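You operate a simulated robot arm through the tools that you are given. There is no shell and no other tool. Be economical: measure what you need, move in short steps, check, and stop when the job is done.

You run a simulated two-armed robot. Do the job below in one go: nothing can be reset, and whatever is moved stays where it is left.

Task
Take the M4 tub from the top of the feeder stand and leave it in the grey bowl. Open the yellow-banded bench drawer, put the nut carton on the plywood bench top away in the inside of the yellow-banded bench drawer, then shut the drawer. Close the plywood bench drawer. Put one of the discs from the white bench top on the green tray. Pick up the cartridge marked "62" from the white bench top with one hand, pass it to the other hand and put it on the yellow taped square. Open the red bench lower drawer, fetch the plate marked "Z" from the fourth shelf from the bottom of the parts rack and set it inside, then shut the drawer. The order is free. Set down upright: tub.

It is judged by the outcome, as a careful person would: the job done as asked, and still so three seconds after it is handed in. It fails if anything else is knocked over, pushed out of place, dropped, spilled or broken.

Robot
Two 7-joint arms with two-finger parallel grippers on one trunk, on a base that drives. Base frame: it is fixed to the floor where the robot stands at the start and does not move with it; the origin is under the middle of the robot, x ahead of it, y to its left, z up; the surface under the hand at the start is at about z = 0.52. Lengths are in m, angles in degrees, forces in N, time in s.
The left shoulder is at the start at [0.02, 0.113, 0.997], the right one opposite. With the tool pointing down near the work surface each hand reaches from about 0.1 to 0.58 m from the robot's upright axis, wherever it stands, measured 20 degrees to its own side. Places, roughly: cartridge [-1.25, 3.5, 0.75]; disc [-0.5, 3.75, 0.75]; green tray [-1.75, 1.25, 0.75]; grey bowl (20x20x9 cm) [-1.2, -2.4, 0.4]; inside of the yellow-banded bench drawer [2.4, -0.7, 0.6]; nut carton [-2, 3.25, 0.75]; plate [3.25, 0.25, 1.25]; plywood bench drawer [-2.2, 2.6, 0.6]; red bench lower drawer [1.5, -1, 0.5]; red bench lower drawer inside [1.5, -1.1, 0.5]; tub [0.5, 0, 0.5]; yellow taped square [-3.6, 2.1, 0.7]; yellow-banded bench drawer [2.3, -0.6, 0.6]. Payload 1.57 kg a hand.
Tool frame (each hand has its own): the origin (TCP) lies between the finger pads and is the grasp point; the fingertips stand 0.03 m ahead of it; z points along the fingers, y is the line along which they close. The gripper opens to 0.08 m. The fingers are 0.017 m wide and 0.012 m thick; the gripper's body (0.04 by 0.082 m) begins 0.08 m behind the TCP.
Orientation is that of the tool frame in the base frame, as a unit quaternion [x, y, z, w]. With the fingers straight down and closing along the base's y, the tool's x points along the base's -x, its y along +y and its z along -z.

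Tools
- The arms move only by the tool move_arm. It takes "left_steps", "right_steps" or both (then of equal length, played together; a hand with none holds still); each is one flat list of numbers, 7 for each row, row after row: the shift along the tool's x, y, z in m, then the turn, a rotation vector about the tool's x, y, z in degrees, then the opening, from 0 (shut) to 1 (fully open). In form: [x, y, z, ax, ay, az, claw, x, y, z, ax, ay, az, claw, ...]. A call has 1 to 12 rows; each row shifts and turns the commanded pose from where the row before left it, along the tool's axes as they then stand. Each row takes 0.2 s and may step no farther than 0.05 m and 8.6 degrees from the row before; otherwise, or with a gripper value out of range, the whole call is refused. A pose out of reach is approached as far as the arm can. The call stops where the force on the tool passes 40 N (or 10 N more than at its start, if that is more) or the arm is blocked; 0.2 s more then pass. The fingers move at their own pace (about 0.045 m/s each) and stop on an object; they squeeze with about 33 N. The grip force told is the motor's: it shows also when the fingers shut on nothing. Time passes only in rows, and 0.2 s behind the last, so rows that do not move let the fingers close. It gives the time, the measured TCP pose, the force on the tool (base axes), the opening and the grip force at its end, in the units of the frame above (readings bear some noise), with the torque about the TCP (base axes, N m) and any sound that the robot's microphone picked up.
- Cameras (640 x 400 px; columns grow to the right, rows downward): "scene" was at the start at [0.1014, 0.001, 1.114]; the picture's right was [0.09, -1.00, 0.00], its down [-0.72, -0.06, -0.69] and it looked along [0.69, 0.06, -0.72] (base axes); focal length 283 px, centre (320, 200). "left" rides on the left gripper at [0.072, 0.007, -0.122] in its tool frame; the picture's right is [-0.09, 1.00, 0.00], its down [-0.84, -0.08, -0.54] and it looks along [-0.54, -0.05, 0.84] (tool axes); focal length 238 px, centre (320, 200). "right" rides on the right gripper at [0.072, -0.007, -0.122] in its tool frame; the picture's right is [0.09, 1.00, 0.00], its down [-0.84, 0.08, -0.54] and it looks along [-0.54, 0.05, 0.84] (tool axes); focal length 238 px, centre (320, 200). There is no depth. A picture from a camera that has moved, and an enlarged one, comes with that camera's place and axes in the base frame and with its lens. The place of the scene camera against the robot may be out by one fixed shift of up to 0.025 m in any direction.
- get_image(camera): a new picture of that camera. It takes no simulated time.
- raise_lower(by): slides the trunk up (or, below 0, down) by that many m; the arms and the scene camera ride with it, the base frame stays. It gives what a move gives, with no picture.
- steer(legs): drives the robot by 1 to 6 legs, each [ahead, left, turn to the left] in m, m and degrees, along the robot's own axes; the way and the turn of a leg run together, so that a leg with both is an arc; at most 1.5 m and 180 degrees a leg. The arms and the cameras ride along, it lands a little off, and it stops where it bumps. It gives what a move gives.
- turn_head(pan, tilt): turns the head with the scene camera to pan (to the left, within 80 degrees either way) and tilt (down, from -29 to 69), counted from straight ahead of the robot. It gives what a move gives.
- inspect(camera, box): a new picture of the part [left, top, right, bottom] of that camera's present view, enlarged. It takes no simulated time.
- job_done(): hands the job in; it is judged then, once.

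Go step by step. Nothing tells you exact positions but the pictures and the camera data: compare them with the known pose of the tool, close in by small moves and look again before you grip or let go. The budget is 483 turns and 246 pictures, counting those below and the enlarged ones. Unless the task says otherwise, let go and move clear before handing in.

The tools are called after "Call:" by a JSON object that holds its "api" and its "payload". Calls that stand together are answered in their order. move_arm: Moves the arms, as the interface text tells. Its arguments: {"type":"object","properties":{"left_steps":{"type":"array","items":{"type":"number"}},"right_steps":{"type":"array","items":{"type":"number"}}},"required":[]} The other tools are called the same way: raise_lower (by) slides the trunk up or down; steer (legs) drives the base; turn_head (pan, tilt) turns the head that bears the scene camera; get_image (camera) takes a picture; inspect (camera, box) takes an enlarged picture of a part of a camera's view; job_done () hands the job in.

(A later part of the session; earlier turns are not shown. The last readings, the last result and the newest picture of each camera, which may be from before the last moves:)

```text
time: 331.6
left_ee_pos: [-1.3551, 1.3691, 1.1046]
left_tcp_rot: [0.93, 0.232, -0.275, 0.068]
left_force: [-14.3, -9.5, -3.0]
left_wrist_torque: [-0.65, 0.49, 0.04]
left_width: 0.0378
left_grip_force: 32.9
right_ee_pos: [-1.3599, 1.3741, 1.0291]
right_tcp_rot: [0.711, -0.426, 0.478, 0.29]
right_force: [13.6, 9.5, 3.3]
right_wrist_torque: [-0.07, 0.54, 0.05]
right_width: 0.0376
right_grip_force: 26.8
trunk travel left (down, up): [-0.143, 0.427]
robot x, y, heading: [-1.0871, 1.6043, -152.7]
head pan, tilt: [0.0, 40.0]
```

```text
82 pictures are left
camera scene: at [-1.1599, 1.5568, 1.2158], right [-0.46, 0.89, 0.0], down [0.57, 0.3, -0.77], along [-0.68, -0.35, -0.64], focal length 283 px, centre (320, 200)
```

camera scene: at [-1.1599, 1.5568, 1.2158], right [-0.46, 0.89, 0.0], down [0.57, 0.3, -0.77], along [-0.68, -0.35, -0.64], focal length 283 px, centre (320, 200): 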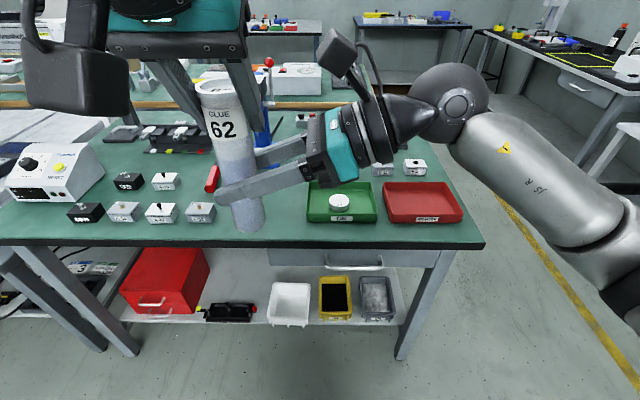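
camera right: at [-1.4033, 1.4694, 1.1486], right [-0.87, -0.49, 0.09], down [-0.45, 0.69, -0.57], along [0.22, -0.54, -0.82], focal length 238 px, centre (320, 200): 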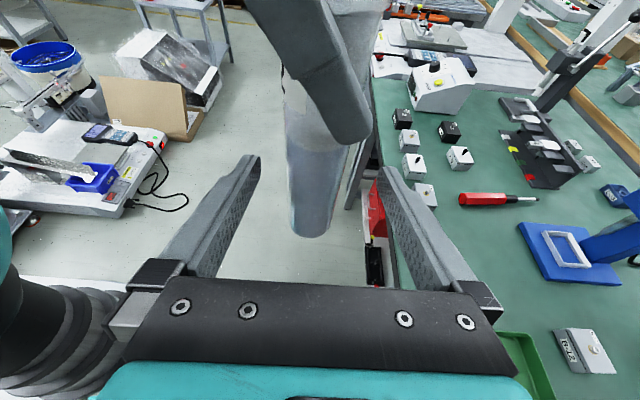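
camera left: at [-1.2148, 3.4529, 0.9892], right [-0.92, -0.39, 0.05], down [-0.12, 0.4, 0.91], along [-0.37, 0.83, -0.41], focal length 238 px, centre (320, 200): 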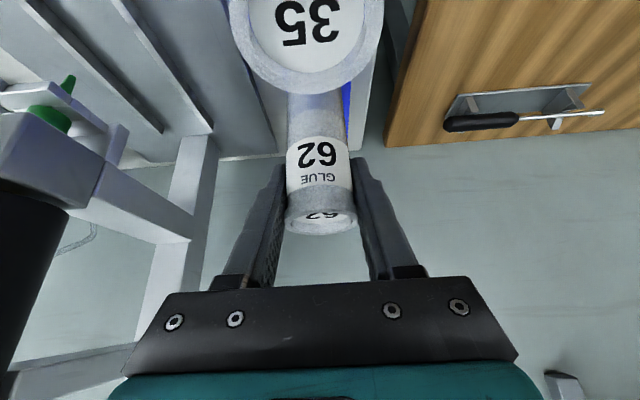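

Both hands hold it. Now open the left hand and withdraw it upward and back.

Call:
{"api": "move_arm", "payload": {"left_steps": [0, 0, 0, 0, 0, 0, 0.8, 0, 0, 0, 0, 0, 0, 0.9, 0, 0, 0, 0, 0, 0, 1, -0.0162, 0, -0.0252, 0, 0, 0, 1, -0.0162, 0, -0.0252, 0, 0, 0, 1, -0.0162, 0, -0.0252, 0, 0, 0, 1, 0, 0.03, -0.03, 0, 0, 0, 1, 0, 0.03, -0.03, 0, 0, 0, 1, 0, 0.03, -0.03, 0, 0, 0, 1]}}

Call:
{"api": "get_image", "payload": {"camera": "scene"}}

```text
time: 333.6
left_ee_pos: [-1.2678, 1.3126, 1.2683]
left_tcp_rot: [0.931, 0.23, -0.276, 0.068]
left_force: [0.6, -0.3, -0.2]
left_wrist_torque: [0.01, 0.02, -0.02]
left_width: 0.08
left_grip_force: 0.0
right_ee_pos: [-1.3603, 1.3744, 1.0284]
right_tcp_rot: [0.71, -0.429, 0.477, 0.291]
right_force: [1.0, -1.0, 0.1]
right_wrist_torque: [-0.03, 0.02, 0.0]
right_width: 0.0374
right_grip_force: 33.5
trunk travel left (down, up): [-0.143, 0.427]
robot x, y, heading: [-1.0883, 1.6068, -152.3]
head pan, tilt: [0.0, 40.0]
```

```text
81 pictures are left
camera scene: at [-1.1595, 1.5568, 1.2159], right [-0.46, 0.89, 0.0], down [0.57, 0.3, -0.77], along [-0.68, -0.35, -0.64], focal length 283 px, centre (320, 200)
```

scene: 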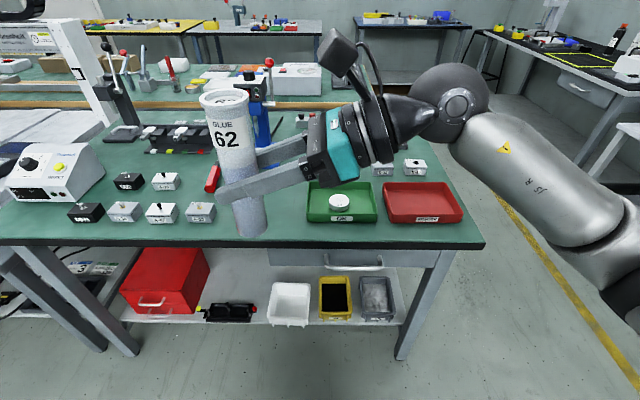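

The hand-over succeeded. Next turn back to the far benches and look at the plywood drawer on the way, which the free left hand can shut.

Call:
{"api": "steer", "payload": {"legs": [[0, 0, -90.5], [0.5, 0.25, 0]]}}

Call:
{"api": "turn_head", "payload": {"pan": 15, "tilt": 35}}

Call:
{"api": "get_image", "payload": {"camera": "scene"}}

```text
time: 340.7
left_ee_pos: [-1.8238, 2.1304, 1.2689]
left_tcp_rot: [0.817, -0.502, -0.241, -0.149]
left_force: [-0.3, 0.5, -0.8]
left_wrist_torque: [0.0, 0.02, -0.03]
left_width: 0.08
left_grip_force: 0.1
right_ee_pos: [-1.761, 2.2221, 1.0283]
right_tcp_rot: [-0.192, 0.807, -0.127, -0.544]
right_force: [0.3, -1.1, 1.0]
right_wrist_torque: [-0.01, -0.03, -0.01]
right_width: 0.0371
right_grip_force: 33.0
trunk travel left (down, up): [-0.143, 0.427]
robot x, y, heading: [-1.5318, 1.9424, 116.5]
head pan, tilt: [0.0, 40.0]
```

```text
time: 341.5
left_ee_pos: [-1.8226, 2.1314, 1.2687]
left_tcp_rot: [0.818, -0.501, -0.241, -0.148]
left_force: [-0.2, 0.6, -0.4]
left_wrist_torque: [0.01, -0.04, 0.01]
left_width: 0.0799
left_grip_force: 0.0
right_ee_pos: [-1.76, 2.221, 1.0287]
right_tcp_rot: [-0.192, 0.807, -0.127, -0.544]
right_force: [0.0, 0.3, 0.1]
right_wrist_torque: [-0.01, 0.03, -0.02]
right_width: 0.0373
right_grip_force: 32.9
trunk travel left (down, up): [-0.143, 0.427]
robot x, y, heading: [-1.5343, 1.9432, 116.3]
head pan, tilt: [15.0, 35.0]
```

```text
80 pictures are left
camera scene: at [-1.5843, 2.013, 1.2234], right [0.75, 0.66, 0.0], down [0.38, -0.43, -0.82], along [-0.54, 0.61, -0.57], focal length 283 px, centre (320, 200)
```

scene: 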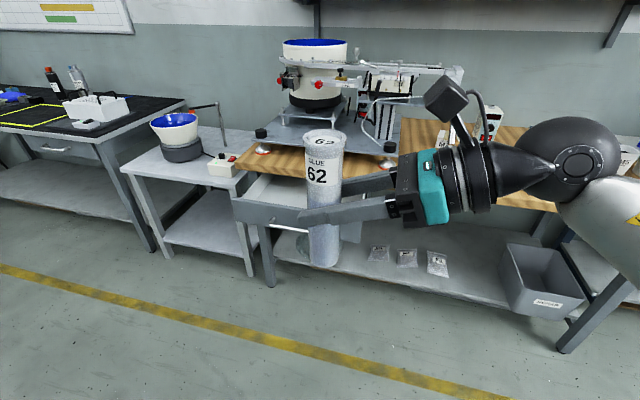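

Drive left along the benches to the taped square.

Call:
{"api": "steer", "payload": {"legs": [[0.25, 0, 0.5], [0, 1.4, 0]]}}

Call:
{"api": "turn_head", "payload": {"pan": 15, "tilt": 40}}

Call:
{"api": "get_image", "payload": {"camera": "scene"}}

```text
time: 349.8
left_ee_pos: [-3.1739, 1.7374, 1.2674]
left_tcp_rot: [0.817, -0.503, -0.242, -0.148]
left_force: [0.4, 0.4, 0.3]
left_wrist_torque: [0.0, 0.0, 0.01]
left_width: 0.08
left_grip_force: 0.0
right_ee_pos: [-3.1108, 1.829, 1.0284]
right_tcp_rot: [-0.19, 0.807, -0.125, -0.544]
right_force: [0.0, -0.1, 0.5]
right_wrist_torque: [0.01, 0.0, 0.04]
right_width: 0.0369
right_grip_force: 32.8
trunk travel left (down, up): [-0.143, 0.427]
robot x, y, heading: [-2.8826, 1.549, 116.2]
head pan, tilt: [15.0, 35.0]
```

```text
time: 350.5
left_ee_pos: [-3.1728, 1.738, 1.2673]
left_tcp_rot: [0.816, -0.504, -0.24, -0.149]
left_force: [-0.3, -0.6, 0.0]
left_wrist_torque: [-0.01, -0.01, 0.0]
left_width: 0.0804
left_grip_force: 0.0
right_ee_pos: [-3.1113, 1.8292, 1.0295]
right_tcp_rot: [-0.19, 0.808, -0.125, -0.544]
right_force: [0.1, -0.2, 0.1]
right_wrist_torque: [0.01, 0.01, 0.02]
right_width: 0.0369
right_grip_force: 32.7
trunk travel left (down, up): [-0.143, 0.427]
robot x, y, heading: [-2.8827, 1.5477, 116.2]
head pan, tilt: [15.0, 40.0]
```

```text
79 pictures are left
camera scene: at [-2.9333, 1.6162, 1.2159], right [0.75, 0.66, 0.0], down [0.42, -0.48, -0.77], along [-0.5, 0.58, -0.64], focal length 283 px, centre (320, 200)
```

scene: 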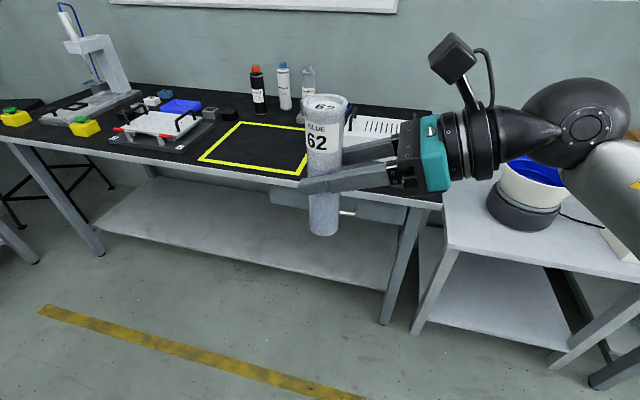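

The square's centre is ≈(-3.63, 2.13). Drive forward-left so the cartridge comes over it.

Call:
{"api": "steer", "payload": {"legs": [[0, 0.36, 0.5], [0.33, 0, 0]]}}

Call:
{"api": "get_image", "payload": {"camera": "scene"}}

Call:
{"api": "get_image", "payload": {"camera": "right"}}

```text
time: 354.6
left_ee_pos: [-3.6435, 1.8703, 1.2683]
left_tcp_rot: [0.817, -0.502, -0.241, -0.148]
left_force: [-0.2, -0.7, 0.3]
left_wrist_torque: [0.01, 0.01, 0.0]
left_width: 0.0801
left_grip_force: 0.1
right_ee_pos: [-3.5808, 1.961, 1.0284]
right_tcp_rot: [-0.192, 0.807, -0.127, -0.544]
right_force: [-0.2, -0.3, 0.3]
right_wrist_torque: [0.04, 0.01, -0.01]
right_width: 0.0371
right_grip_force: 32.8
trunk travel left (down, up): [-0.143, 0.427]
robot x, y, heading: [-3.3549, 1.6853, 116.1]
head pan, tilt: [15.0, 40.0]
```

```text
78 pictures are left
camera scene: at [-3.4037, 1.7505, 1.2158], right [0.75, 0.66, 0.0], down [0.42, -0.48, -0.77], along [-0.51, 0.57, -0.64], focal length 283 px, centre (320, 200)
```

scene: 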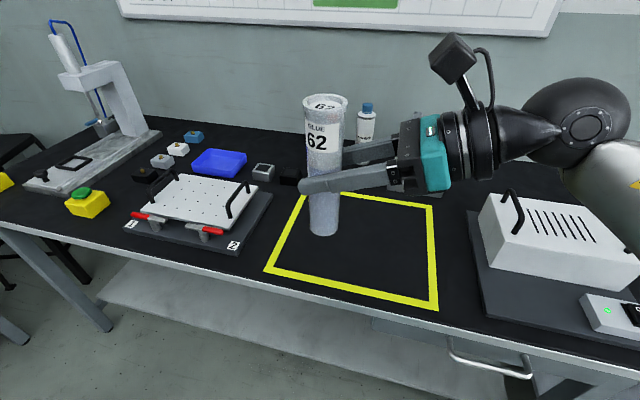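

```text
77 pictures are left
camera right: at [-3.5015, 1.9931, 1.1418], right [-0.48, 0.88, 0.09], down [0.7, 0.44, -0.57], along [-0.54, -0.21, -0.82], focal length 238 px, centre (320, 200)
```

right: 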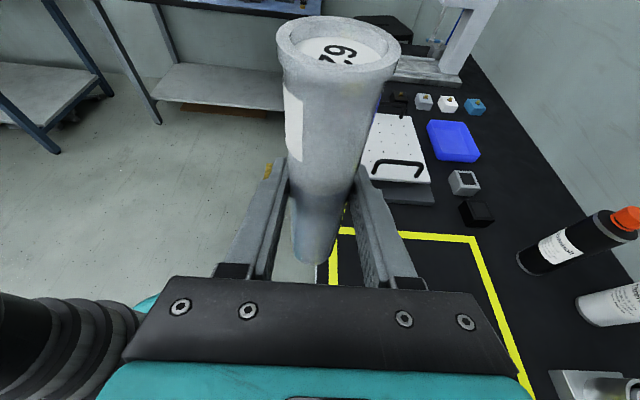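

Call:
{"api": "steer", "payload": {"legs": [[0.09, -0.02, 0]]}}

Call:
{"api": "move_arm", "payload": {"right_steps": [0, 0.04, 0, 0, 0, 0, 0, 0, 0.035, 0, 0, 0, 0, 0]}}

Call:
{"api": "raise_lower", "payload": {"by": -0.12}}

Call:
{"api": "get_image", "payload": {"camera": "scene"}}

```text
time: 355.7
left_ee_pos: [-3.6659, 1.9607, 1.2687]
left_tcp_rot: [0.817, -0.503, -0.241, -0.148]
left_force: [0.1, 0.3, -0.5]
left_wrist_torque: [-0.04, -0.01, 0.01]
left_width: 0.0801
left_grip_force: 0.1
right_ee_pos: [-3.6038, 2.0504, 1.0284]
right_tcp_rot: [-0.191, 0.807, -0.126, -0.544]
right_force: [-0.1, 0.8, -0.4]
right_wrist_torque: [-0.04, -0.02, 0.01]
right_width: 0.0368
right_grip_force: 32.9
trunk travel left (down, up): [-0.143, 0.427]
robot x, y, heading: [-3.3779, 1.774, 116.3]
head pan, tilt: [15.0, 40.0]
```

```text
time: 356.3
left_ee_pos: [-3.665, 1.9596, 1.2677]
left_tcp_rot: [0.817, -0.503, -0.242, -0.149]
left_force: [0.1, -0.6, 0.2]
left_wrist_torque: [-0.01, -0.01, -0.01]
left_width: 0.0801
left_grip_force: 0.1
right_ee_pos: [-3.6366, 2.1175, 1.0281]
right_tcp_rot: [-0.191, 0.808, -0.126, -0.543]
right_force: [0.3, -0.7, 0.0]
right_wrist_torque: [-0.01, -0.03, 0.0]
right_width: 0.037
right_grip_force: 33.2
trunk travel left (down, up): [-0.143, 0.427]
robot x, y, heading: [-3.3742, 1.7738, 116.3]
head pan, tilt: [15.0, 40.0]
```

```text
time: 357.8
left_ee_pos: [-3.666, 1.9599, 1.1488]
left_tcp_rot: [0.817, -0.502, -0.242, -0.149]
left_force: [-0.5, -0.7, -0.6]
left_wrist_torque: [0.01, 0.02, 0.01]
left_width: 0.0797
left_grip_force: 0.1
right_ee_pos: [-3.6367, 2.1166, 0.9082]
right_tcp_rot: [-0.191, 0.807, -0.126, -0.544]
right_force: [-0.1, 0.8, -0.2]
right_wrist_torque: [-0.04, -0.07, 0.01]
right_width: 0.0372
right_grip_force: 32.6
trunk travel left (down, up): [-0.023, 0.547]
robot x, y, heading: [-3.3754, 1.7688, 116.4]
head pan, tilt: [15.0, 40.0]
```

```text
76 pictures are left
camera scene: at [-3.425, 1.8389, 1.0959], right [0.75, 0.66, 0.0], down [0.42, -0.48, -0.77], along [-0.51, 0.57, -0.64], focal length 283 px, centre (320, 200)
```

scene: 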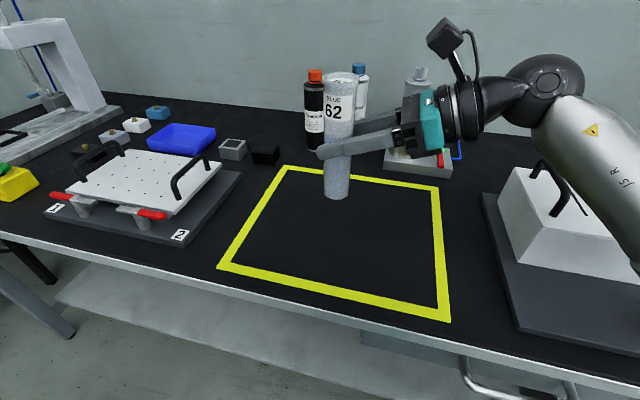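

Call:
{"api": "turn_head", "payload": {"pan": -25, "tilt": 40}}

Call:
{"api": "get_image", "payload": {"camera": "scene"}}

```text
time: 358.8
left_ee_pos: [-3.6663, 1.9588, 1.1473]
left_tcp_rot: [0.816, -0.503, -0.242, -0.149]
left_force: [-0.2, 0.2, 0.0]
left_wrist_torque: [-0.01, 0.01, -0.01]
left_width: 0.08
left_grip_force: 0.0
right_ee_pos: [-3.6357, 2.1171, 0.9095]
right_tcp_rot: [-0.192, 0.807, -0.127, -0.544]
right_force: [-0.7, 0.2, -0.3]
right_wrist_torque: [0.01, 0.01, 0.01]
right_width: 0.0369
right_grip_force: 33.0
trunk travel left (down, up): [-0.023, 0.547]
robot x, y, heading: [-3.3759, 1.7742, 116.4]
head pan, tilt: [-25.0, 40.0]
```

```text
75 pictures are left
camera scene: at [-3.371, 1.8601, 1.0958], right [1.0, 0.02, 0.0], down [0.02, -0.64, -0.77], along [-0.02, 0.77, -0.64], focal length 283 px, centre (320, 200)
```

scene: 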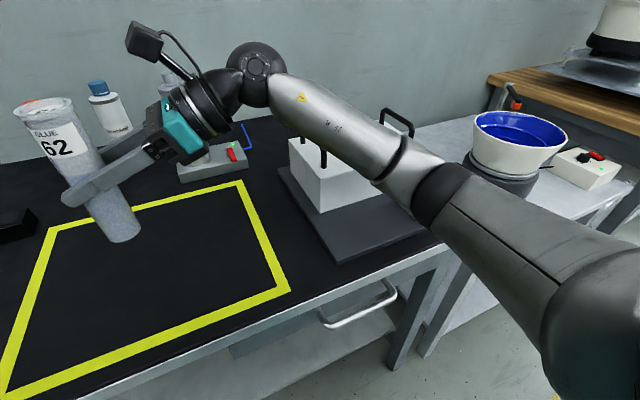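

The forearm would come down on the white slotted box. I'll raise again and rotate the robot clockwise ~36° so the arm comes in over the bench front instead.

Call:
{"api": "raise_lower", "payload": {"by": 0.12}}

Call:
{"api": "steer", "payload": {"legs": [[-0.05, 0.26, 0], [0, 0, -36], [0.05, 0, 0]]}}

Call:
{"api": "get_image", "payload": {"camera": "scene"}}

```text
time: 360.3
left_ee_pos: [-3.6655, 1.9606, 1.2675]
left_tcp_rot: [0.817, -0.502, -0.242, -0.149]
left_force: [-0.8, -0.2, 0.1]
left_wrist_torque: [-0.01, 0.02, 0.06]
left_width: 0.0802
left_grip_force: 0.0
right_ee_pos: [-3.6365, 2.1182, 1.0279]
right_tcp_rot: [-0.192, 0.807, -0.127, -0.544]
right_force: [0.0, 0.1, -0.5]
right_wrist_torque: [0.01, 0.0, -0.02]
right_width: 0.0369
right_grip_force: 32.9
trunk travel left (down, up): [-0.143, 0.427]
robot x, y, heading: [-3.3763, 1.7707, 116.3]
head pan, tilt: [-25.0, 40.0]
```

```text
time: 364.4
left_ee_pos: [-3.6995, 1.9841, 1.2676]
left_tcp_rot: [-0.62, 0.731, 0.184, 0.216]
left_force: [-0.1, 0.8, -0.1]
left_wrist_torque: [-0.03, 0.02, 0.01]
left_width: 0.0799
left_grip_force: 0.1
right_ee_pos: [-3.585, 2.0936, 1.0276]
right_tcp_rot: [0.069, 0.827, 0.049, -0.556]
right_force: [-0.7, 0.3, -0.2]
right_wrist_torque: [-0.02, 0.02, 0.0]
right_width: 0.037
right_grip_force: 33.3
trunk travel left (down, up): [-0.143, 0.427]
robot x, y, heading: [-3.5786, 1.6609, 80.3]
head pan, tilt: [-25.0, 40.0]
```

```text
74 pictures are left
camera scene: at [-3.5161, 1.7355, 1.2157], right [0.82, -0.57, 0.0], down [-0.37, -0.53, -0.77], along [0.44, 0.63, -0.64], focal length 283 px, centre (320, 200)
```

scene: 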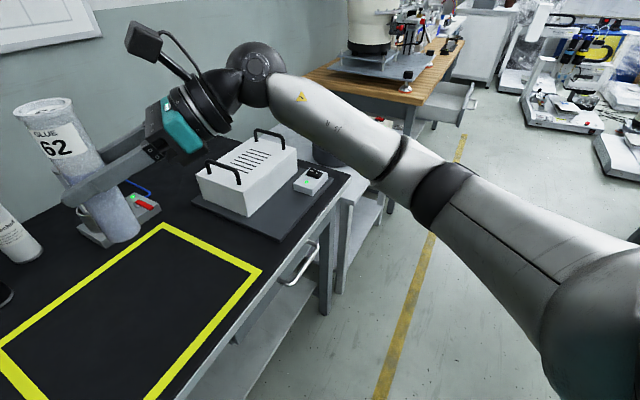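

Now the arm lies clear of the box. Lower the trunk, then the arm in steps.

Call:
{"api": "raise_lower", "payload": {"by": -0.14}}

Call:
{"api": "get_image", "payload": {"camera": "scene"}}

Call:
{"api": "get_image", "payload": {"camera": "right"}}

```text
time: 366.1
left_ee_pos: [-3.7003, 1.983, 1.129]
left_tcp_rot: [-0.621, 0.731, 0.184, 0.217]
left_force: [0.2, -1.1, -0.6]
left_wrist_torque: [-0.01, -0.04, -0.01]
left_width: 0.0798
left_grip_force: 0.1
right_ee_pos: [-3.5847, 2.0926, 0.8893]
right_tcp_rot: [0.068, 0.827, 0.049, -0.556]
right_force: [-0.1, -0.5, 0.2]
right_wrist_torque: [0.01, 0.0, -0.02]
right_width: 0.0368
right_grip_force: 32.6
trunk travel left (down, up): [-0.003, 0.567]
robot x, y, heading: [-3.5737, 1.6586, 80.2]
head pan, tilt: [-25.0, 40.0]
```

```text
73 pictures are left
camera scene: at [-3.5162, 1.7348, 1.0759], right [0.82, -0.57, 0.0], down [-0.37, -0.53, -0.77], along [0.44, 0.63, -0.64], focal length 283 px, centre (320, 200)
```

scene: 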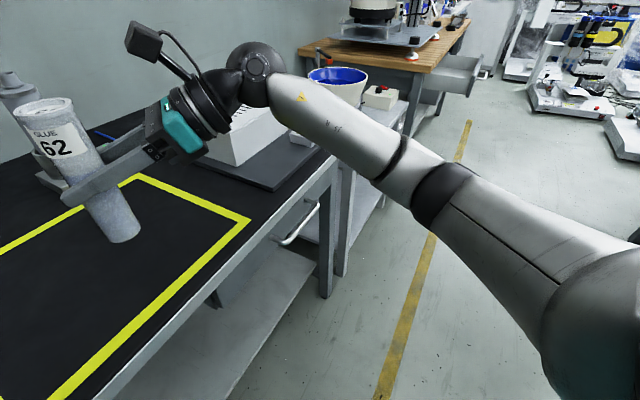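

```text
72 pictures are left
camera right: at [-3.5014, 2.0713, 1.002], right [0.13, 0.99, 0.09], down [0.82, -0.06, -0.57], along [-0.56, 0.15, -0.82], focal length 238 px, centre (320, 200)
```

right: 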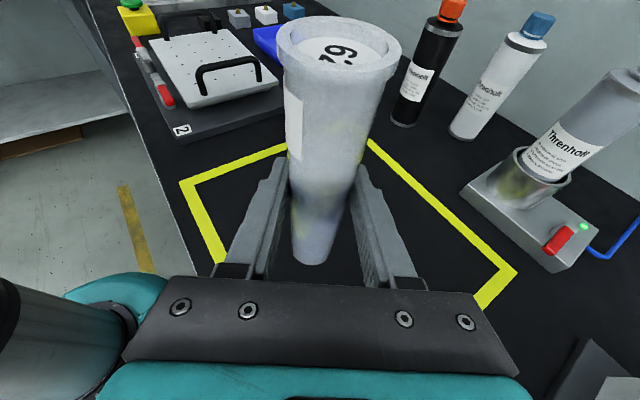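

Call:
{"api": "move_arm", "payload": {"right_steps": [-0.0185, 0, 0.0075, 0, 0, 0, 0, -0.0185, 0, 0.0075, 0, 0, 0, 0, -0.0139, 0, 0.0056, 0, 0, 0, 0, -0.0093, 0, 0.0037, 0, 0, 0, 0, -0.0093, 0, 0.0037, 0, 0, 0, 0]}}

Call:
{"api": "get_image", "payload": {"camera": "right"}}

```text
time: 367.3
left_ee_pos: [-3.7011, 1.9813, 1.1294]
left_tcp_rot: [-0.62, 0.731, 0.185, 0.217]
left_force: [-0.2, 0.1, -0.4]
left_wrist_torque: [-0.01, 0.01, -0.03]
left_width: 0.0802
left_grip_force: 0.0
right_ee_pos: [-3.5853, 2.0937, 0.8205]
right_tcp_rot: [0.066, 0.823, 0.053, -0.561]
right_force: [0.1, -1.5, 30.8]
right_wrist_torque: [-0.18, 0.32, 0.07]
right_width: 0.0374
right_grip_force: 33.4
trunk travel left (down, up): [-0.003, 0.567]
robot x, y, heading: [-3.5755, 1.6607, 80.1]
head pan, tilt: [-25.0, 40.0]
```

```text
71 pictures are left
camera right: at [-3.5005, 2.0701, 0.9326], right [0.14, 0.99, 0.1], down [0.81, -0.05, -0.58], along [-0.57, 0.16, -0.81], focal length 238 px, centre (320, 200)
```

right: 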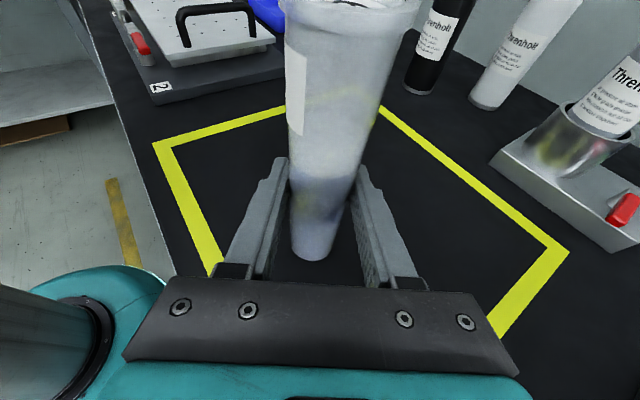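

Contact with the bench. Relieve slightly, release, and withdraw to the right.

Call:
{"api": "move_arm", "payload": {"right_steps": [0.0028, 0, -0.0011, 0, 0, 0, 0, 0, 0, 0, 0, 0, 0, 0.6, 0, 0, 0, 0, 0, 0, 0.8, 0, 0, 0, 0, 0, 0, 1]}}

Call:
{"api": "get_image", "payload": {"camera": "right"}}

```text
time: 368.3
left_ee_pos: [-3.7012, 1.9826, 1.1282]
left_tcp_rot: [-0.62, 0.732, 0.183, 0.216]
left_force: [0.1, -0.3, 0.0]
left_wrist_torque: [0.0, 0.03, -0.01]
left_width: 0.08
left_grip_force: 0.0
right_ee_pos: [-3.5837, 2.0943, 0.8146]
right_tcp_rot: [0.069, 0.827, 0.049, -0.556]
right_force: [0.1, 0.2, 0.5]
right_wrist_torque: [0.0, -0.03, -0.01]
right_width: 0.0799
right_grip_force: 0.1
trunk travel left (down, up): [-0.003, 0.567]
robot x, y, heading: [-3.5804, 1.6627, 80.1]
head pan, tilt: [-25.0, 40.0]
```

```text
70 pictures are left
camera right: at [-3.5014, 2.0717, 0.9295], right [0.13, 0.99, 0.09], down [0.82, -0.06, -0.57], along [-0.56, 0.15, -0.82], focal length 238 px, centre (320, 200)
```

right: 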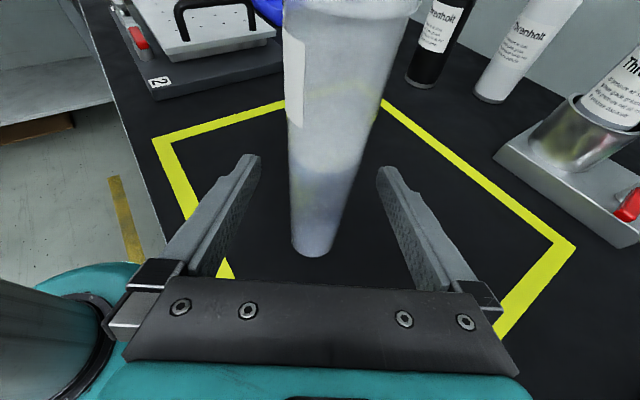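

Call:
{"api": "move_arm", "payload": {"right_steps": [0, 0, -0.025, 0, 0, 0, 1, 0, 0, -0.03, 0, 0, 0, 1, 0.02, 0, -0.03, 0, 0, 0, 1, 0.03, 0, -0.03, 0, 0, 0, 1, 0.04, 0, 0, 0, 0, 0, 1, 0.04, 0, 0, 0, 0, 0, 1]}}

Call:
{"api": "turn_head", "payload": {"pan": 10, "tilt": 40}}

Call:
{"api": "get_image", "payload": {"camera": "scene"}}

```text
time: 369.7
left_ee_pos: [-3.7008, 1.9843, 1.128]
left_tcp_rot: [-0.62, 0.731, 0.184, 0.216]
left_force: [0.1, 0.2, 0.3]
left_wrist_torque: [-0.01, -0.02, -0.04]
left_width: 0.0803
left_grip_force: 0.0
right_ee_pos: [-3.5279, 2.0843, 0.9795]
right_tcp_rot: [0.068, 0.827, 0.048, -0.557]
right_force: [-0.6, 0.2, -0.2]
right_wrist_torque: [-0.02, -0.02, 0.0]
right_width: 0.08
right_grip_force: 0.0
trunk travel left (down, up): [-0.003, 0.567]
robot x, y, heading: [-3.5772, 1.6638, 80.1]
head pan, tilt: [-25.0, 40.0]
```

```text
time: 370.7
left_ee_pos: [-3.7007, 1.9842, 1.1281]
left_tcp_rot: [-0.62, 0.731, 0.184, 0.217]
left_force: [0.2, -0.3, 0.2]
left_wrist_torque: [-0.03, 0.02, -0.04]
left_width: 0.0799
left_grip_force: 0.0
right_ee_pos: [-3.5273, 2.0832, 0.9792]
right_tcp_rot: [0.068, 0.827, 0.049, -0.556]
right_force: [0.4, 0.2, 0.6]
right_wrist_torque: [0.01, -0.01, 0.01]
right_width: 0.08
right_grip_force: 0.0
trunk travel left (down, up): [-0.003, 0.567]
robot x, y, heading: [-3.5782, 1.6589, 80.3]
head pan, tilt: [10.0, 40.0]
```

```text
69 pictures are left
camera scene: at [-3.5649, 1.75, 1.0758], right [1.0, 0.0, 0.0], down [0.0, -0.64, -0.77], along [0.0, 0.77, -0.64], focal length 283 px, centre (320, 200)
```

scene: 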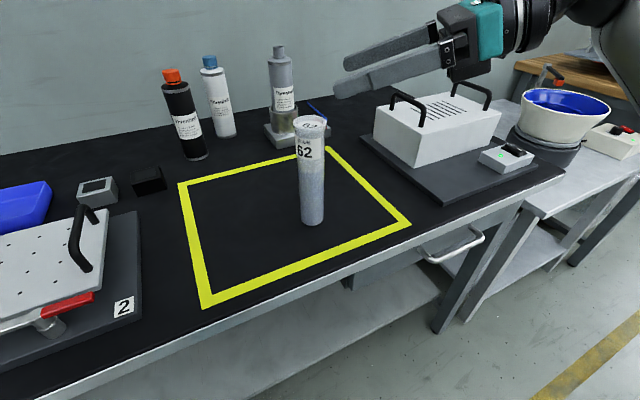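

Cartridge stands in the taped square. Back off, restore the right hand to a downward pose, and go to the plywood bench.

Call:
{"api": "steer", "payload": {"legs": [[-0.3, 0, 0], [0, 0, 36.7], [0, -1.3, 0]]}}

Call:
{"api": "move_arm", "payload": {"right_steps": [0, 0, 0, 0, -8.4, 0, 1, 0, 0, 0, 0, -8.4, 0, 1, 0, 0, 0, 0, -8.4, 0, 1, 0, 0, 0, 0, -8.4, 0, 1, 0, 0, 0, 0, -8.4, 0, 1, 0, 0, 0, 0, -8.4, 0, 1, 0, 0, 0, 0, -8.4, 0, 1, 0, 0, 0, 0, -8.4, 0, 1]}}

Call:
{"api": "move_arm", "payload": {"right_steps": [0, 0, 0, 0, 0, -8.2, 1, 0, 0, 0, 0, 0, -8.2, 1, 0, 0, 0, 0, 0, -8.2, 1, 0, 0, 0, 0, 0, -8.2, 1, 0, 0, 0, 0, 0, -8.2, 1, 0, 0, 0, 0, 0, -8.2, 1, 0, 0, 0, 0, 0, -8.2, 1, 0, 0, 0, 0, 0, -8.2, 1, 0, 0, 0, 0, 0, -8.2, 1, 0, 0, 0, 0, 0, -8.2, 1, 0, 0, 0, 0, 0, -8.0, 1]}}

Call:
{"api": "turn_head", "payload": {"pan": 0, "tilt": 40}}

Call:
{"api": "get_image", "payload": {"camera": "scene"}}

```text
time: 380.7
left_ee_pos: [-2.7672, 2.1452, 1.128]
left_tcp_rot: [0.822, -0.494, -0.243, -0.146]
left_force: [0.6, -0.1, -0.1]
left_wrist_torque: [0.0, 0.0, 0.04]
left_width: 0.0801
left_grip_force: 0.1
right_ee_pos: [-2.6896, 2.3302, 0.9798]
right_tcp_rot: [-0.2, 0.805, -0.132, -0.543]
right_force: [0.6, 0.2, 0.4]
right_wrist_torque: [0.01, 0.04, 0.02]
right_width: 0.08
right_grip_force: 0.1
trunk travel left (down, up): [-0.003, 0.567]
robot x, y, heading: [-2.4708, 1.9666, 117.3]
head pan, tilt: [10.0, 40.0]
```

```text
time: 382.5
left_ee_pos: [-2.7652, 2.1464, 1.1287]
left_tcp_rot: [0.822, -0.494, -0.243, -0.147]
left_force: [-0.1, -1.2, -0.8]
left_wrist_torque: [-0.03, -0.01, 0.02]
left_width: 0.0801
left_grip_force: 0.1
right_ee_pos: [-2.689, 2.3318, 0.98]
right_tcp_rot: [-0.238, 0.971, 0.001, -0.005]
right_force: [0.4, 0.6, 0.8]
right_wrist_torque: [0.02, 0.03, -0.02]
right_width: 0.0801
right_grip_force: 0.1
trunk travel left (down, up): [-0.003, 0.567]
robot x, y, heading: [-2.4713, 1.9652, 117.7]
head pan, tilt: [10.0, 40.0]
```

```text
time: 384.9
left_ee_pos: [-2.7666, 2.1458, 1.1283]
left_tcp_rot: [0.822, -0.493, -0.244, -0.146]
left_force: [0.4, -0.8, -0.2]
left_wrist_torque: [0.05, 0.01, 0.0]
left_width: 0.08
left_grip_force: 0.0
right_ee_pos: [-2.6899, 2.3304, 0.98]
right_tcp_rot: [0.856, -0.517, -0.005, 0.004]
right_force: [-0.2, -1.3, -0.1]
right_wrist_torque: [-0.01, 0.02, 0.04]
right_width: 0.0801
right_grip_force: 0.0
trunk travel left (down, up): [-0.003, 0.567]
robot x, y, heading: [-2.4729, 1.9617, 117.5]
head pan, tilt: [10.0, 40.0]
```

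```text
time: 385.6
left_ee_pos: [-2.7666, 2.1463, 1.1282]
left_tcp_rot: [0.822, -0.494, -0.243, -0.146]
left_force: [-0.3, 0.1, 0.8]
left_wrist_torque: [-0.02, 0.0, -0.04]
left_width: 0.08
left_grip_force: 0.0
right_ee_pos: [-2.6887, 2.3307, 0.9798]
right_tcp_rot: [0.855, -0.518, -0.005, 0.003]
right_force: [-0.1, 0.3, 0.6]
right_wrist_torque: [-0.01, 0.01, 0.02]
right_width: 0.0801
right_grip_force: 0.0
trunk travel left (down, up): [-0.003, 0.567]
robot x, y, heading: [-2.4711, 1.9643, 117.5]
head pan, tilt: [0.0, 40.0]
```

```text
68 pictures are left
camera scene: at [-2.5055, 2.0425, 1.0758], right [0.89, 0.46, 0.0], down [0.3, -0.57, -0.77], along [-0.35, 0.68, -0.64], focal length 283 px, centre (320, 200)
```

scene: 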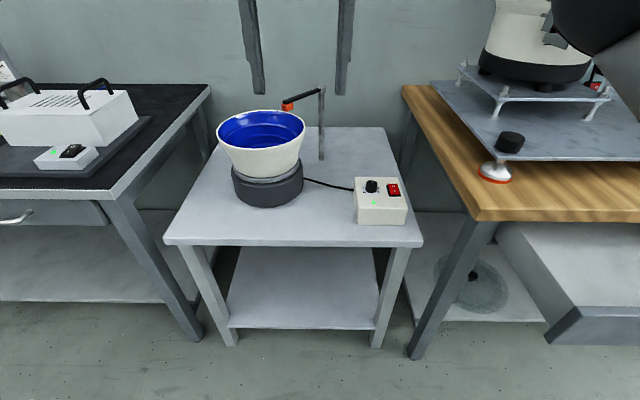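

Call:
{"api": "steer", "payload": {"legs": [[-0.1, -0.62, -0.5]]}}

Call:
{"api": "get_image", "payload": {"camera": "scene"}}

```text
time: 389.1
left_ee_pos: [-2.1644, 2.3457, 1.1275]
left_tcp_rot: [0.819, -0.499, -0.242, -0.148]
left_force: [-0.1, 0.3, 0.0]
left_wrist_torque: [-0.01, 0.0, -0.01]
left_width: 0.0802
left_grip_force: 0.1
right_ee_pos: [-2.085, 2.5283, 0.9803]
right_tcp_rot: [0.853, -0.522, -0.005, 0.003]
right_force: [-0.5, 0.2, 0.8]
right_wrist_torque: [-0.02, 0.0, -0.01]
right_width: 0.0801
right_grip_force: 0.0
trunk travel left (down, up): [-0.003, 0.567]
robot x, y, heading: [-1.873, 2.161, 116.9]
head pan, tilt: [0.0, 40.0]
```

```text
67 pictures are left
camera scene: at [-1.9048, 2.2384, 1.0758], right [0.89, 0.45, 0.0], down [0.29, -0.57, -0.77], along [-0.35, 0.68, -0.64], focal length 283 px, centre (320, 200)
```

scene: 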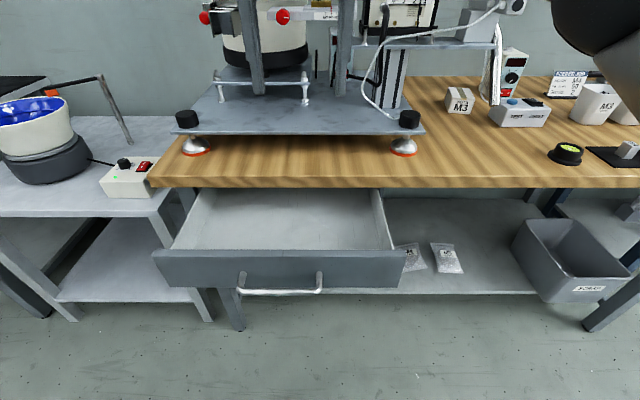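

The nut carton (M3) is on the bench. First shut the drawer with the left hand: lower it in front of the drawer face.

Call:
{"api": "steer", "payload": {"legs": [[-0.15, 0, 0]]}}

Call:
{"api": "move_arm", "payload": {"left_steps": [0.0111, 0, 0.0403, 0, 0, 0, 0, 0.0111, 0, 0.0403, 0, 0, 0, 0, 0.0111, 0, 0.0403, 0, 0, 0, 0, 0.0111, 0, 0.0403, 0, 0, 0, 0, 0.0111, 0, 0.0403, 0, 0, 0, 0, 0.0111, 0, 0.0403, 0, 0, 0, 0, 0.0111, 0, 0.0403, 0, 0, 0, 0, 0.0111, 0, 0.0403, 0, 0, 0, 0, 0.0111, 0, 0.0403, 0, 0, 0, 0, 0.0111, 0, 0.0403, 0, 0, 0, 0]}}

Call:
{"api": "get_image", "payload": {"camera": "left"}}

Call:
{"api": "get_image", "payload": {"camera": "scene"}}

```text
time: 390.5
left_ee_pos: [-2.097, 2.2112, 1.1276]
left_tcp_rot: [0.819, -0.499, -0.242, -0.148]
left_force: [-0.6, -0.7, 1.2]
left_wrist_torque: [-0.01, 0.01, 0.01]
left_width: 0.0797
left_grip_force: 0.1
right_ee_pos: [-2.0187, 2.3947, 0.9786]
right_tcp_rot: [0.852, -0.523, -0.005, 0.003]
right_force: [0.3, 0.2, 0.6]
right_wrist_torque: [-0.02, 0.0, 0.0]
right_width: 0.08
right_grip_force: 0.2
trunk travel left (down, up): [-0.003, 0.567]
robot x, y, heading: [-1.8065, 2.0269, 116.8]
head pan, tilt: [0.0, 40.0]
```

```text
time: 392.7
left_ee_pos: [-2.1549, 2.3237, 0.7296]
left_tcp_rot: [0.819, -0.499, -0.243, -0.147]
left_force: [0.2, 0.1, -0.1]
left_wrist_torque: [0.01, -0.03, -0.02]
left_width: 0.0001
left_grip_force: 21.3
right_ee_pos: [-2.0181, 2.395, 0.9802]
right_tcp_rot: [0.853, -0.522, -0.005, 0.005]
right_force: [0.4, 0.1, -1.1]
right_wrist_torque: [0.03, 0.01, 0.02]
right_width: 0.08
right_grip_force: 0.1
trunk travel left (down, up): [-0.003, 0.567]
robot x, y, heading: [-1.8068, 2.028, 116.7]
head pan, tilt: [0.0, 40.0]
```

```text
66 pictures are left
camera left: at [-2.1034, 2.2088, 0.794], right [-0.92, -0.39, 0.05], down [-0.12, 0.4, 0.91], along [-0.37, 0.83, -0.41], focal length 238 px, centre (320, 200)
```

left: 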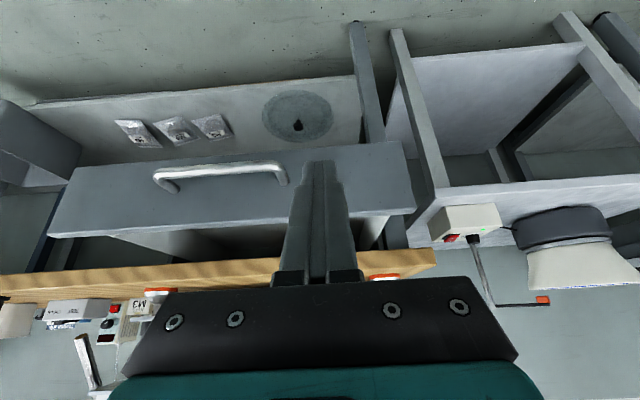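

```text
65 pictures are left
camera scene: at [-1.8376, 2.1056, 1.0758], right [0.89, 0.45, 0.0], down [0.29, -0.57, -0.77], along [-0.35, 0.68, -0.64], focal length 283 px, centre (320, 200)
```

scene: 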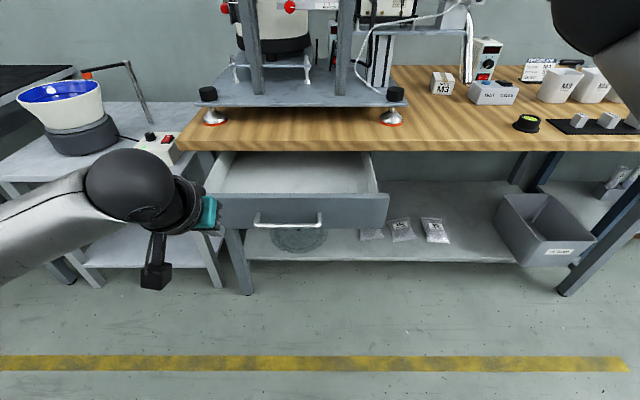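

Face found: z 0.616–0.698 at ≈0.11 m ahead. Lower the fingertips and push by driving forward.

Call:
{"api": "move_arm", "payload": {"left_steps": [0.0175, 0, 0.0273, 0, 0, 0, 0, 0.0175, 0, 0.0273, 0, 0, 0, 0]}}

Call:
{"api": "steer", "payload": {"legs": [[0.16, 0, 0]]}}

Call:
{"api": "get_image", "payload": {"camera": "left"}}

Call:
{"api": "get_image", "payload": {"camera": "scene"}}

```text
time: 393.3
left_ee_pos: [-2.1558, 2.3246, 0.6654]
left_tcp_rot: [0.819, -0.499, -0.242, -0.148]
left_force: [0.5, 0.1, -0.5]
left_wrist_torque: [-0.02, 0.01, 0.01]
left_width: 0.0001
left_grip_force: 21.2
right_ee_pos: [-2.0185, 2.3952, 0.979]
right_tcp_rot: [0.853, -0.522, -0.005, 0.004]
right_force: [0.1, -1.0, 0.3]
right_wrist_torque: [0.0, 0.04, 0.04]
right_width: 0.0801
right_grip_force: 0.0
trunk travel left (down, up): [-0.003, 0.567]
robot x, y, heading: [-1.8032, 2.0259, 116.9]
head pan, tilt: [0.0, 40.0]
```

```text
time: 394.7
left_ee_pos: [-2.2275, 2.4665, 0.665]
left_tcp_rot: [0.819, -0.499, -0.243, -0.148]
left_force: [0.0, -0.3, 1.0]
left_wrist_torque: [0.04, 0.01, 0.01]
left_width: 0.0001
left_grip_force: 21.4
right_ee_pos: [-2.089, 2.5386, 0.98]
right_tcp_rot: [0.853, -0.522, -0.005, 0.004]
right_force: [-0.4, -0.6, 0.3]
right_wrist_torque: [-0.01, 0.02, 0.01]
right_width: 0.0799
right_grip_force: 0.0
trunk travel left (down, up): [-0.003, 0.567]
robot x, y, heading: [-1.876, 2.1684, 116.8]
head pan, tilt: [0.0, 40.0]
```

```text
64 pictures are left
camera left: at [-2.1755, 2.3517, 0.7291], right [-0.92, -0.39, 0.05], down [-0.12, 0.4, 0.91], along [-0.37, 0.83, -0.41], focal length 238 px, centre (320, 200)
```

left: 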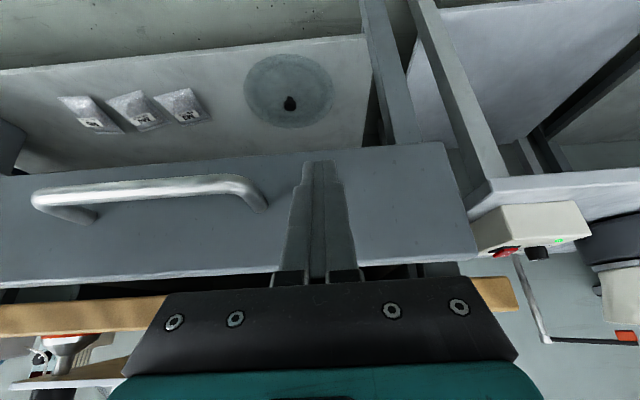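

```text
63 pictures are left
camera scene: at [-1.9096, 2.248, 1.0758], right [0.89, 0.45, 0.0], down [0.29, -0.57, -0.77], along [-0.35, 0.68, -0.64], focal length 283 px, centre (320, 200)
```

scene: 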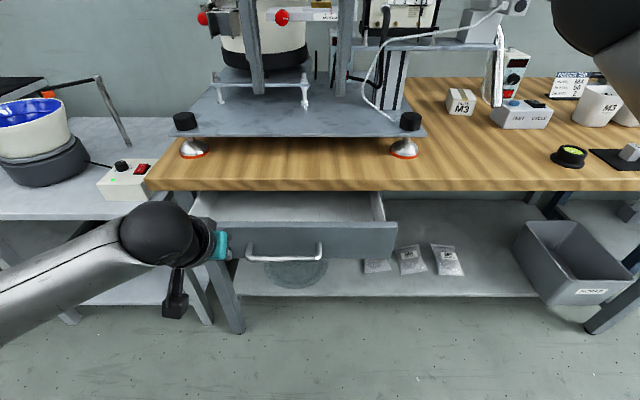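

It's moving in. Keep pushing.

Call:
{"api": "steer", "payload": {"legs": [[0.1, 0, 0]]}}

Call:
{"api": "get_image", "payload": {"camera": "scene"}}

Call:
{"api": "get_image", "payload": {"camera": "left"}}

```text
time: 395.9
left_ee_pos: [-2.2722, 2.5551, 0.6663]
left_tcp_rot: [0.819, -0.499, -0.242, -0.148]
left_force: [0.2, -0.3, -0.2]
left_wrist_torque: [0.0, 0.02, 0.05]
left_width: 0.0001
left_grip_force: 21.0
right_ee_pos: [-2.1351, 2.6273, 0.9802]
right_tcp_rot: [0.852, -0.523, -0.005, 0.004]
right_force: [0.5, -0.4, 0.1]
right_wrist_torque: [0.02, -0.01, 0.02]
right_width: 0.08
right_grip_force: 0.0
trunk travel left (down, up): [-0.003, 0.567]
robot x, y, heading: [-1.924, 2.257, 116.6]
head pan, tilt: [0.0, 40.0]
```

```text
62 pictures are left
camera scene: at [-1.9546, 2.337, 1.0758], right [0.89, 0.45, 0.0], down [0.29, -0.57, -0.77], along [-0.35, 0.68, -0.64], focal length 283 px, centre (320, 200)
```

scene: 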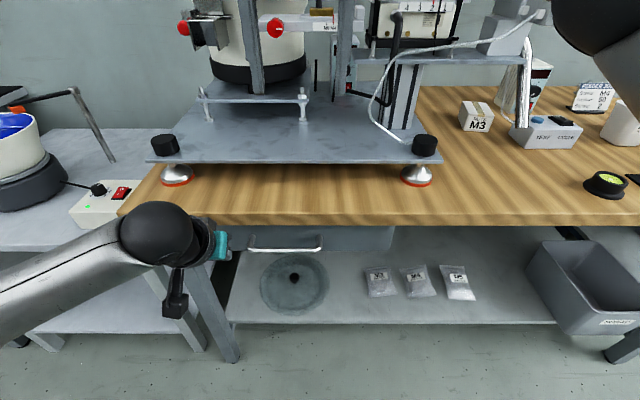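

```text
61 pictures are left
camera left: at [-2.2207, 2.4406, 0.7291], right [-0.92, -0.39, 0.05], down [-0.12, 0.4, 0.91], along [-0.37, 0.83, -0.41], focal length 238 px, centre (320, 200)
```

left: 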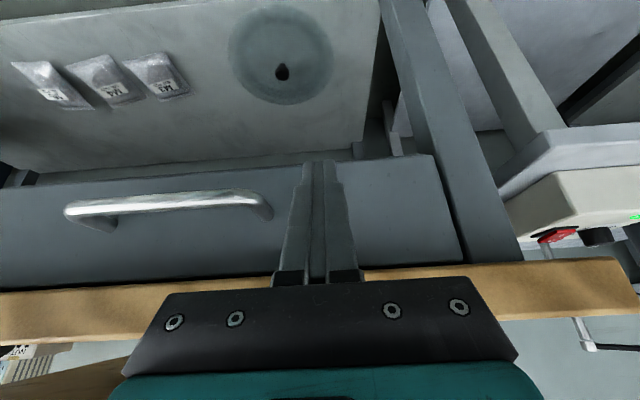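

Call:
{"api": "steer", "payload": {"legs": [[0.04, 0, 0]]}}

Call:
{"api": "get_image", "payload": {"camera": "left"}}

```text
time: 396.8
left_ee_pos: [-2.2827, 2.5795, 0.6622]
left_tcp_rot: [0.82, -0.502, -0.236, -0.143]
left_force: [0.4, -0.9, -0.1]
left_wrist_torque: [-0.02, -0.03, 0.0]
left_width: 0.0
left_grip_force: 21.2
right_ee_pos: [-2.1488, 2.6557, 0.9789]
right_tcp_rot: [0.853, -0.522, -0.004, 0.005]
right_force: [-0.3, 0.5, -0.4]
right_wrist_torque: [-0.03, 0.0, -0.02]
right_width: 0.0803
right_grip_force: 0.1
trunk travel left (down, up): [-0.003, 0.567]
robot x, y, heading: [-1.9357, 2.2862, 116.7]
head pan, tilt: [0.0, 40.0]
stopped in leg 1: the force on the tool passed its limit at 72 N (the readings are from after the stop); the commanded pose is now the measured one
```

```text
60 pictures are left
camera left: at [-2.2326, 2.465, 0.7292], right [-0.92, -0.38, 0.05], down [-0.12, 0.41, 0.9], along [-0.37, 0.83, -0.43], focal length 238 px, centre (320, 200)
```

left: 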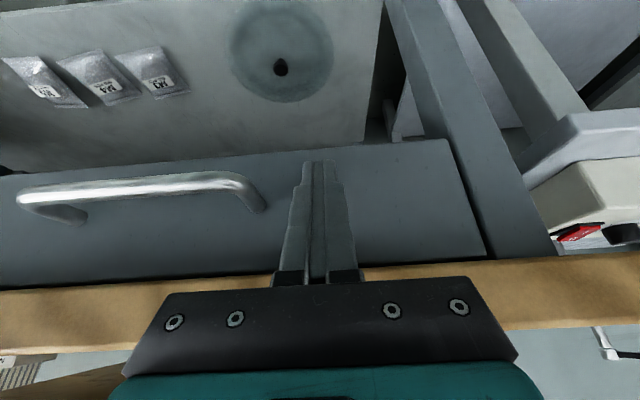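

Call:
{"api": "steer", "payload": {"legs": [[-0.25, 0, 0]]}}

Call:
{"api": "get_image", "payload": {"camera": "scene"}}

Call:
{"api": "get_image", "payload": {"camera": "left"}}

```text
time: 398.6
left_ee_pos: [-2.1716, 2.358, 0.6632]
left_tcp_rot: [0.821, -0.501, -0.236, -0.143]
left_force: [-0.3, -0.3, 0.4]
left_wrist_torque: [0.0, -0.01, 0.01]
left_width: 0.0
left_grip_force: 21.2
right_ee_pos: [-2.0374, 2.4342, 0.9789]
right_tcp_rot: [0.853, -0.522, -0.004, 0.004]
right_force: [0.3, -0.2, -0.9]
right_wrist_torque: [0.0, -0.01, 0.0]
right_width: 0.0801
right_grip_force: 0.0
trunk travel left (down, up): [-0.003, 0.567]
robot x, y, heading: [-1.8224, 2.0616, 116.5]
head pan, tilt: [0.0, 40.0]
```

```text
59 pictures are left
camera scene: at [-1.8567, 2.1437, 1.0758], right [0.89, 0.45, 0.0], down [0.29, -0.57, -0.77], along [-0.35, 0.68, -0.64], focal length 283 px, centre (320, 200)
```

scene: 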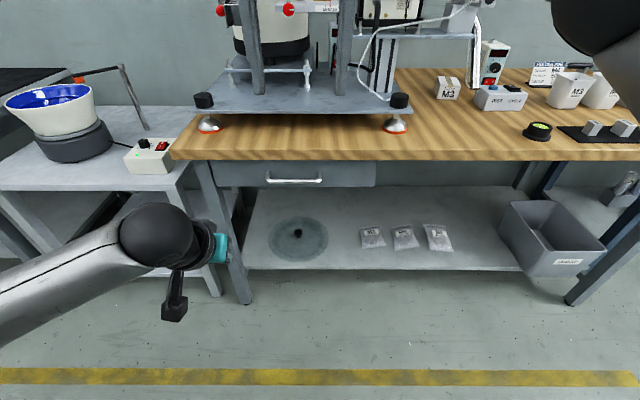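

```text
58 pictures are left
camera left: at [-2.1205, 2.2434, 0.7292], right [-0.92, -0.39, 0.05], down [-0.12, 0.41, 0.9], along [-0.37, 0.83, -0.43], focal length 238 px, centre (320, 200)
```

left: 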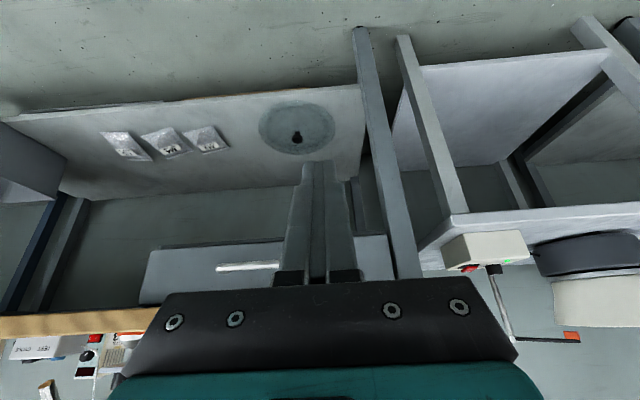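

Call:
{"api": "inspect", "payload": {"camera": "scene", "box": [190, 145, 400, 215]}}

Call:
{"api": "inspect", "payload": {"camera": "left", "box": [120, 210, 440, 300]}}

```text
3.05 times, centred on (295, 180) of scene
camera zoom: at [-1.8567, 2.1437, 1.0758], right [0.89, 0.45, 0.0], down [0.29, -0.57, -0.77], along [-0.35, 0.68, -0.64], focal length 864 px, centre (396, 261)
```

zoom: 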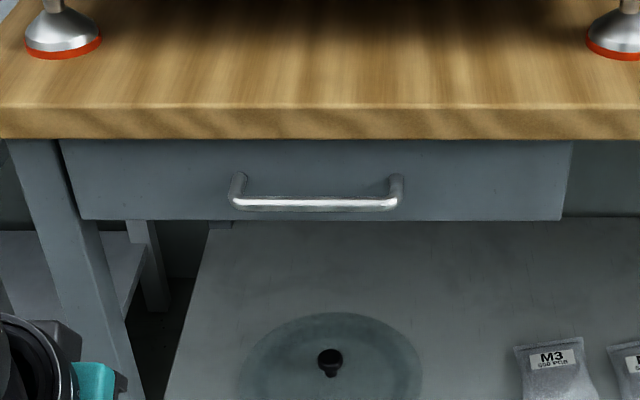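

```text
2.00 times, centred on (280, 255) of left
camera zoom: at [-2.1205, 2.2434, 0.7292], right [-0.92, -0.39, 0.05], down [-0.12, 0.41, 0.9], along [-0.37, 0.83, -0.43], focal length 477 px, centre (400, 90)
```

zoom: 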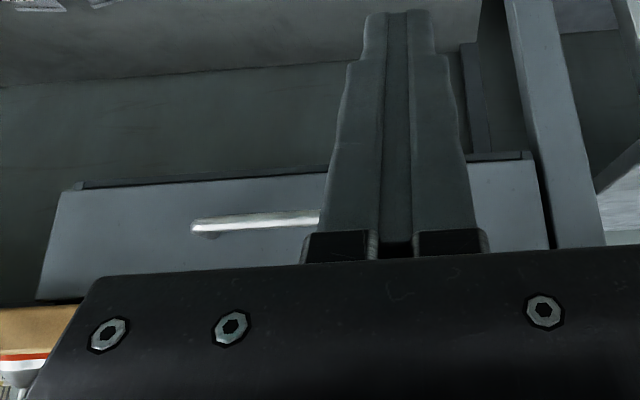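

To be sure it was the drawer and not the bench edge that stopped me, I'll flatten the left hand and push again a bit lower.

Call:
{"api": "move_arm", "payload": {"left_steps": [0, 0, 0, 0, -7, 0, 0, 0, 0, 0, 0, -7, 0, 0, 0, 0, 0, 0, -6, 0, 0]}}

Call:
{"api": "steer", "payload": {"legs": [[0.2, 0, 0]]}}

Call:
{"api": "get_image", "payload": {"camera": "left"}}

```text
time: 399.4
left_ee_pos: [-2.1705, 2.3581, 0.6622]
left_tcp_rot: [0.767, -0.469, -0.374, -0.229]
left_force: [0.5, -0.2, -0.1]
left_wrist_torque: [0.0, -0.01, 0.01]
left_width: 0.0
left_grip_force: 21.3
right_ee_pos: [-2.0371, 2.4333, 0.98]
right_tcp_rot: [0.853, -0.522, -0.005, 0.004]
right_force: [-0.4, -0.5, 0.9]
right_wrist_torque: [-0.02, 0.0, 0.01]
right_width: 0.0799
right_grip_force: 0.0
trunk travel left (down, up): [-0.003, 0.567]
robot x, y, heading: [-1.8239, 2.0616, 116.7]
head pan, tilt: [0.0, 40.0]
```

```text
time: 401.0
left_ee_pos: [-2.2619, 2.5361, 0.6643]
left_tcp_rot: [0.767, -0.468, -0.375, -0.228]
left_force: [0.3, 0.0, 0.2]
left_wrist_torque: [0.0, -0.01, -0.02]
left_width: 0.0
left_grip_force: 21.6
right_ee_pos: [-2.1296, 2.6124, 0.9798]
right_tcp_rot: [0.853, -0.523, -0.004, 0.005]
right_force: [-0.1, 0.1, 0.1]
right_wrist_torque: [0.02, 0.01, -0.01]
right_width: 0.08
right_grip_force: 0.0
trunk travel left (down, up): [-0.003, 0.567]
robot x, y, heading: [-1.9177, 2.2437, 117.0]
head pan, tilt: [0.0, 40.0]
```

```text
55 pictures are left
camera left: at [-2.2042, 2.4091, 0.6825], right [-0.91, -0.4, 0.07], down [0.03, 0.11, 0.99], along [-0.41, 0.91, -0.09], focal length 238 px, centre (320, 200)
```

left: 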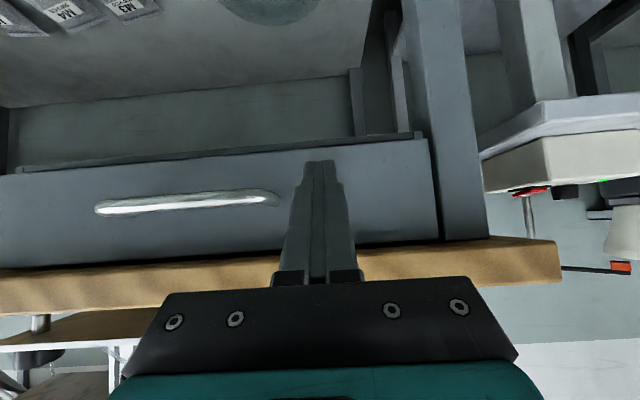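

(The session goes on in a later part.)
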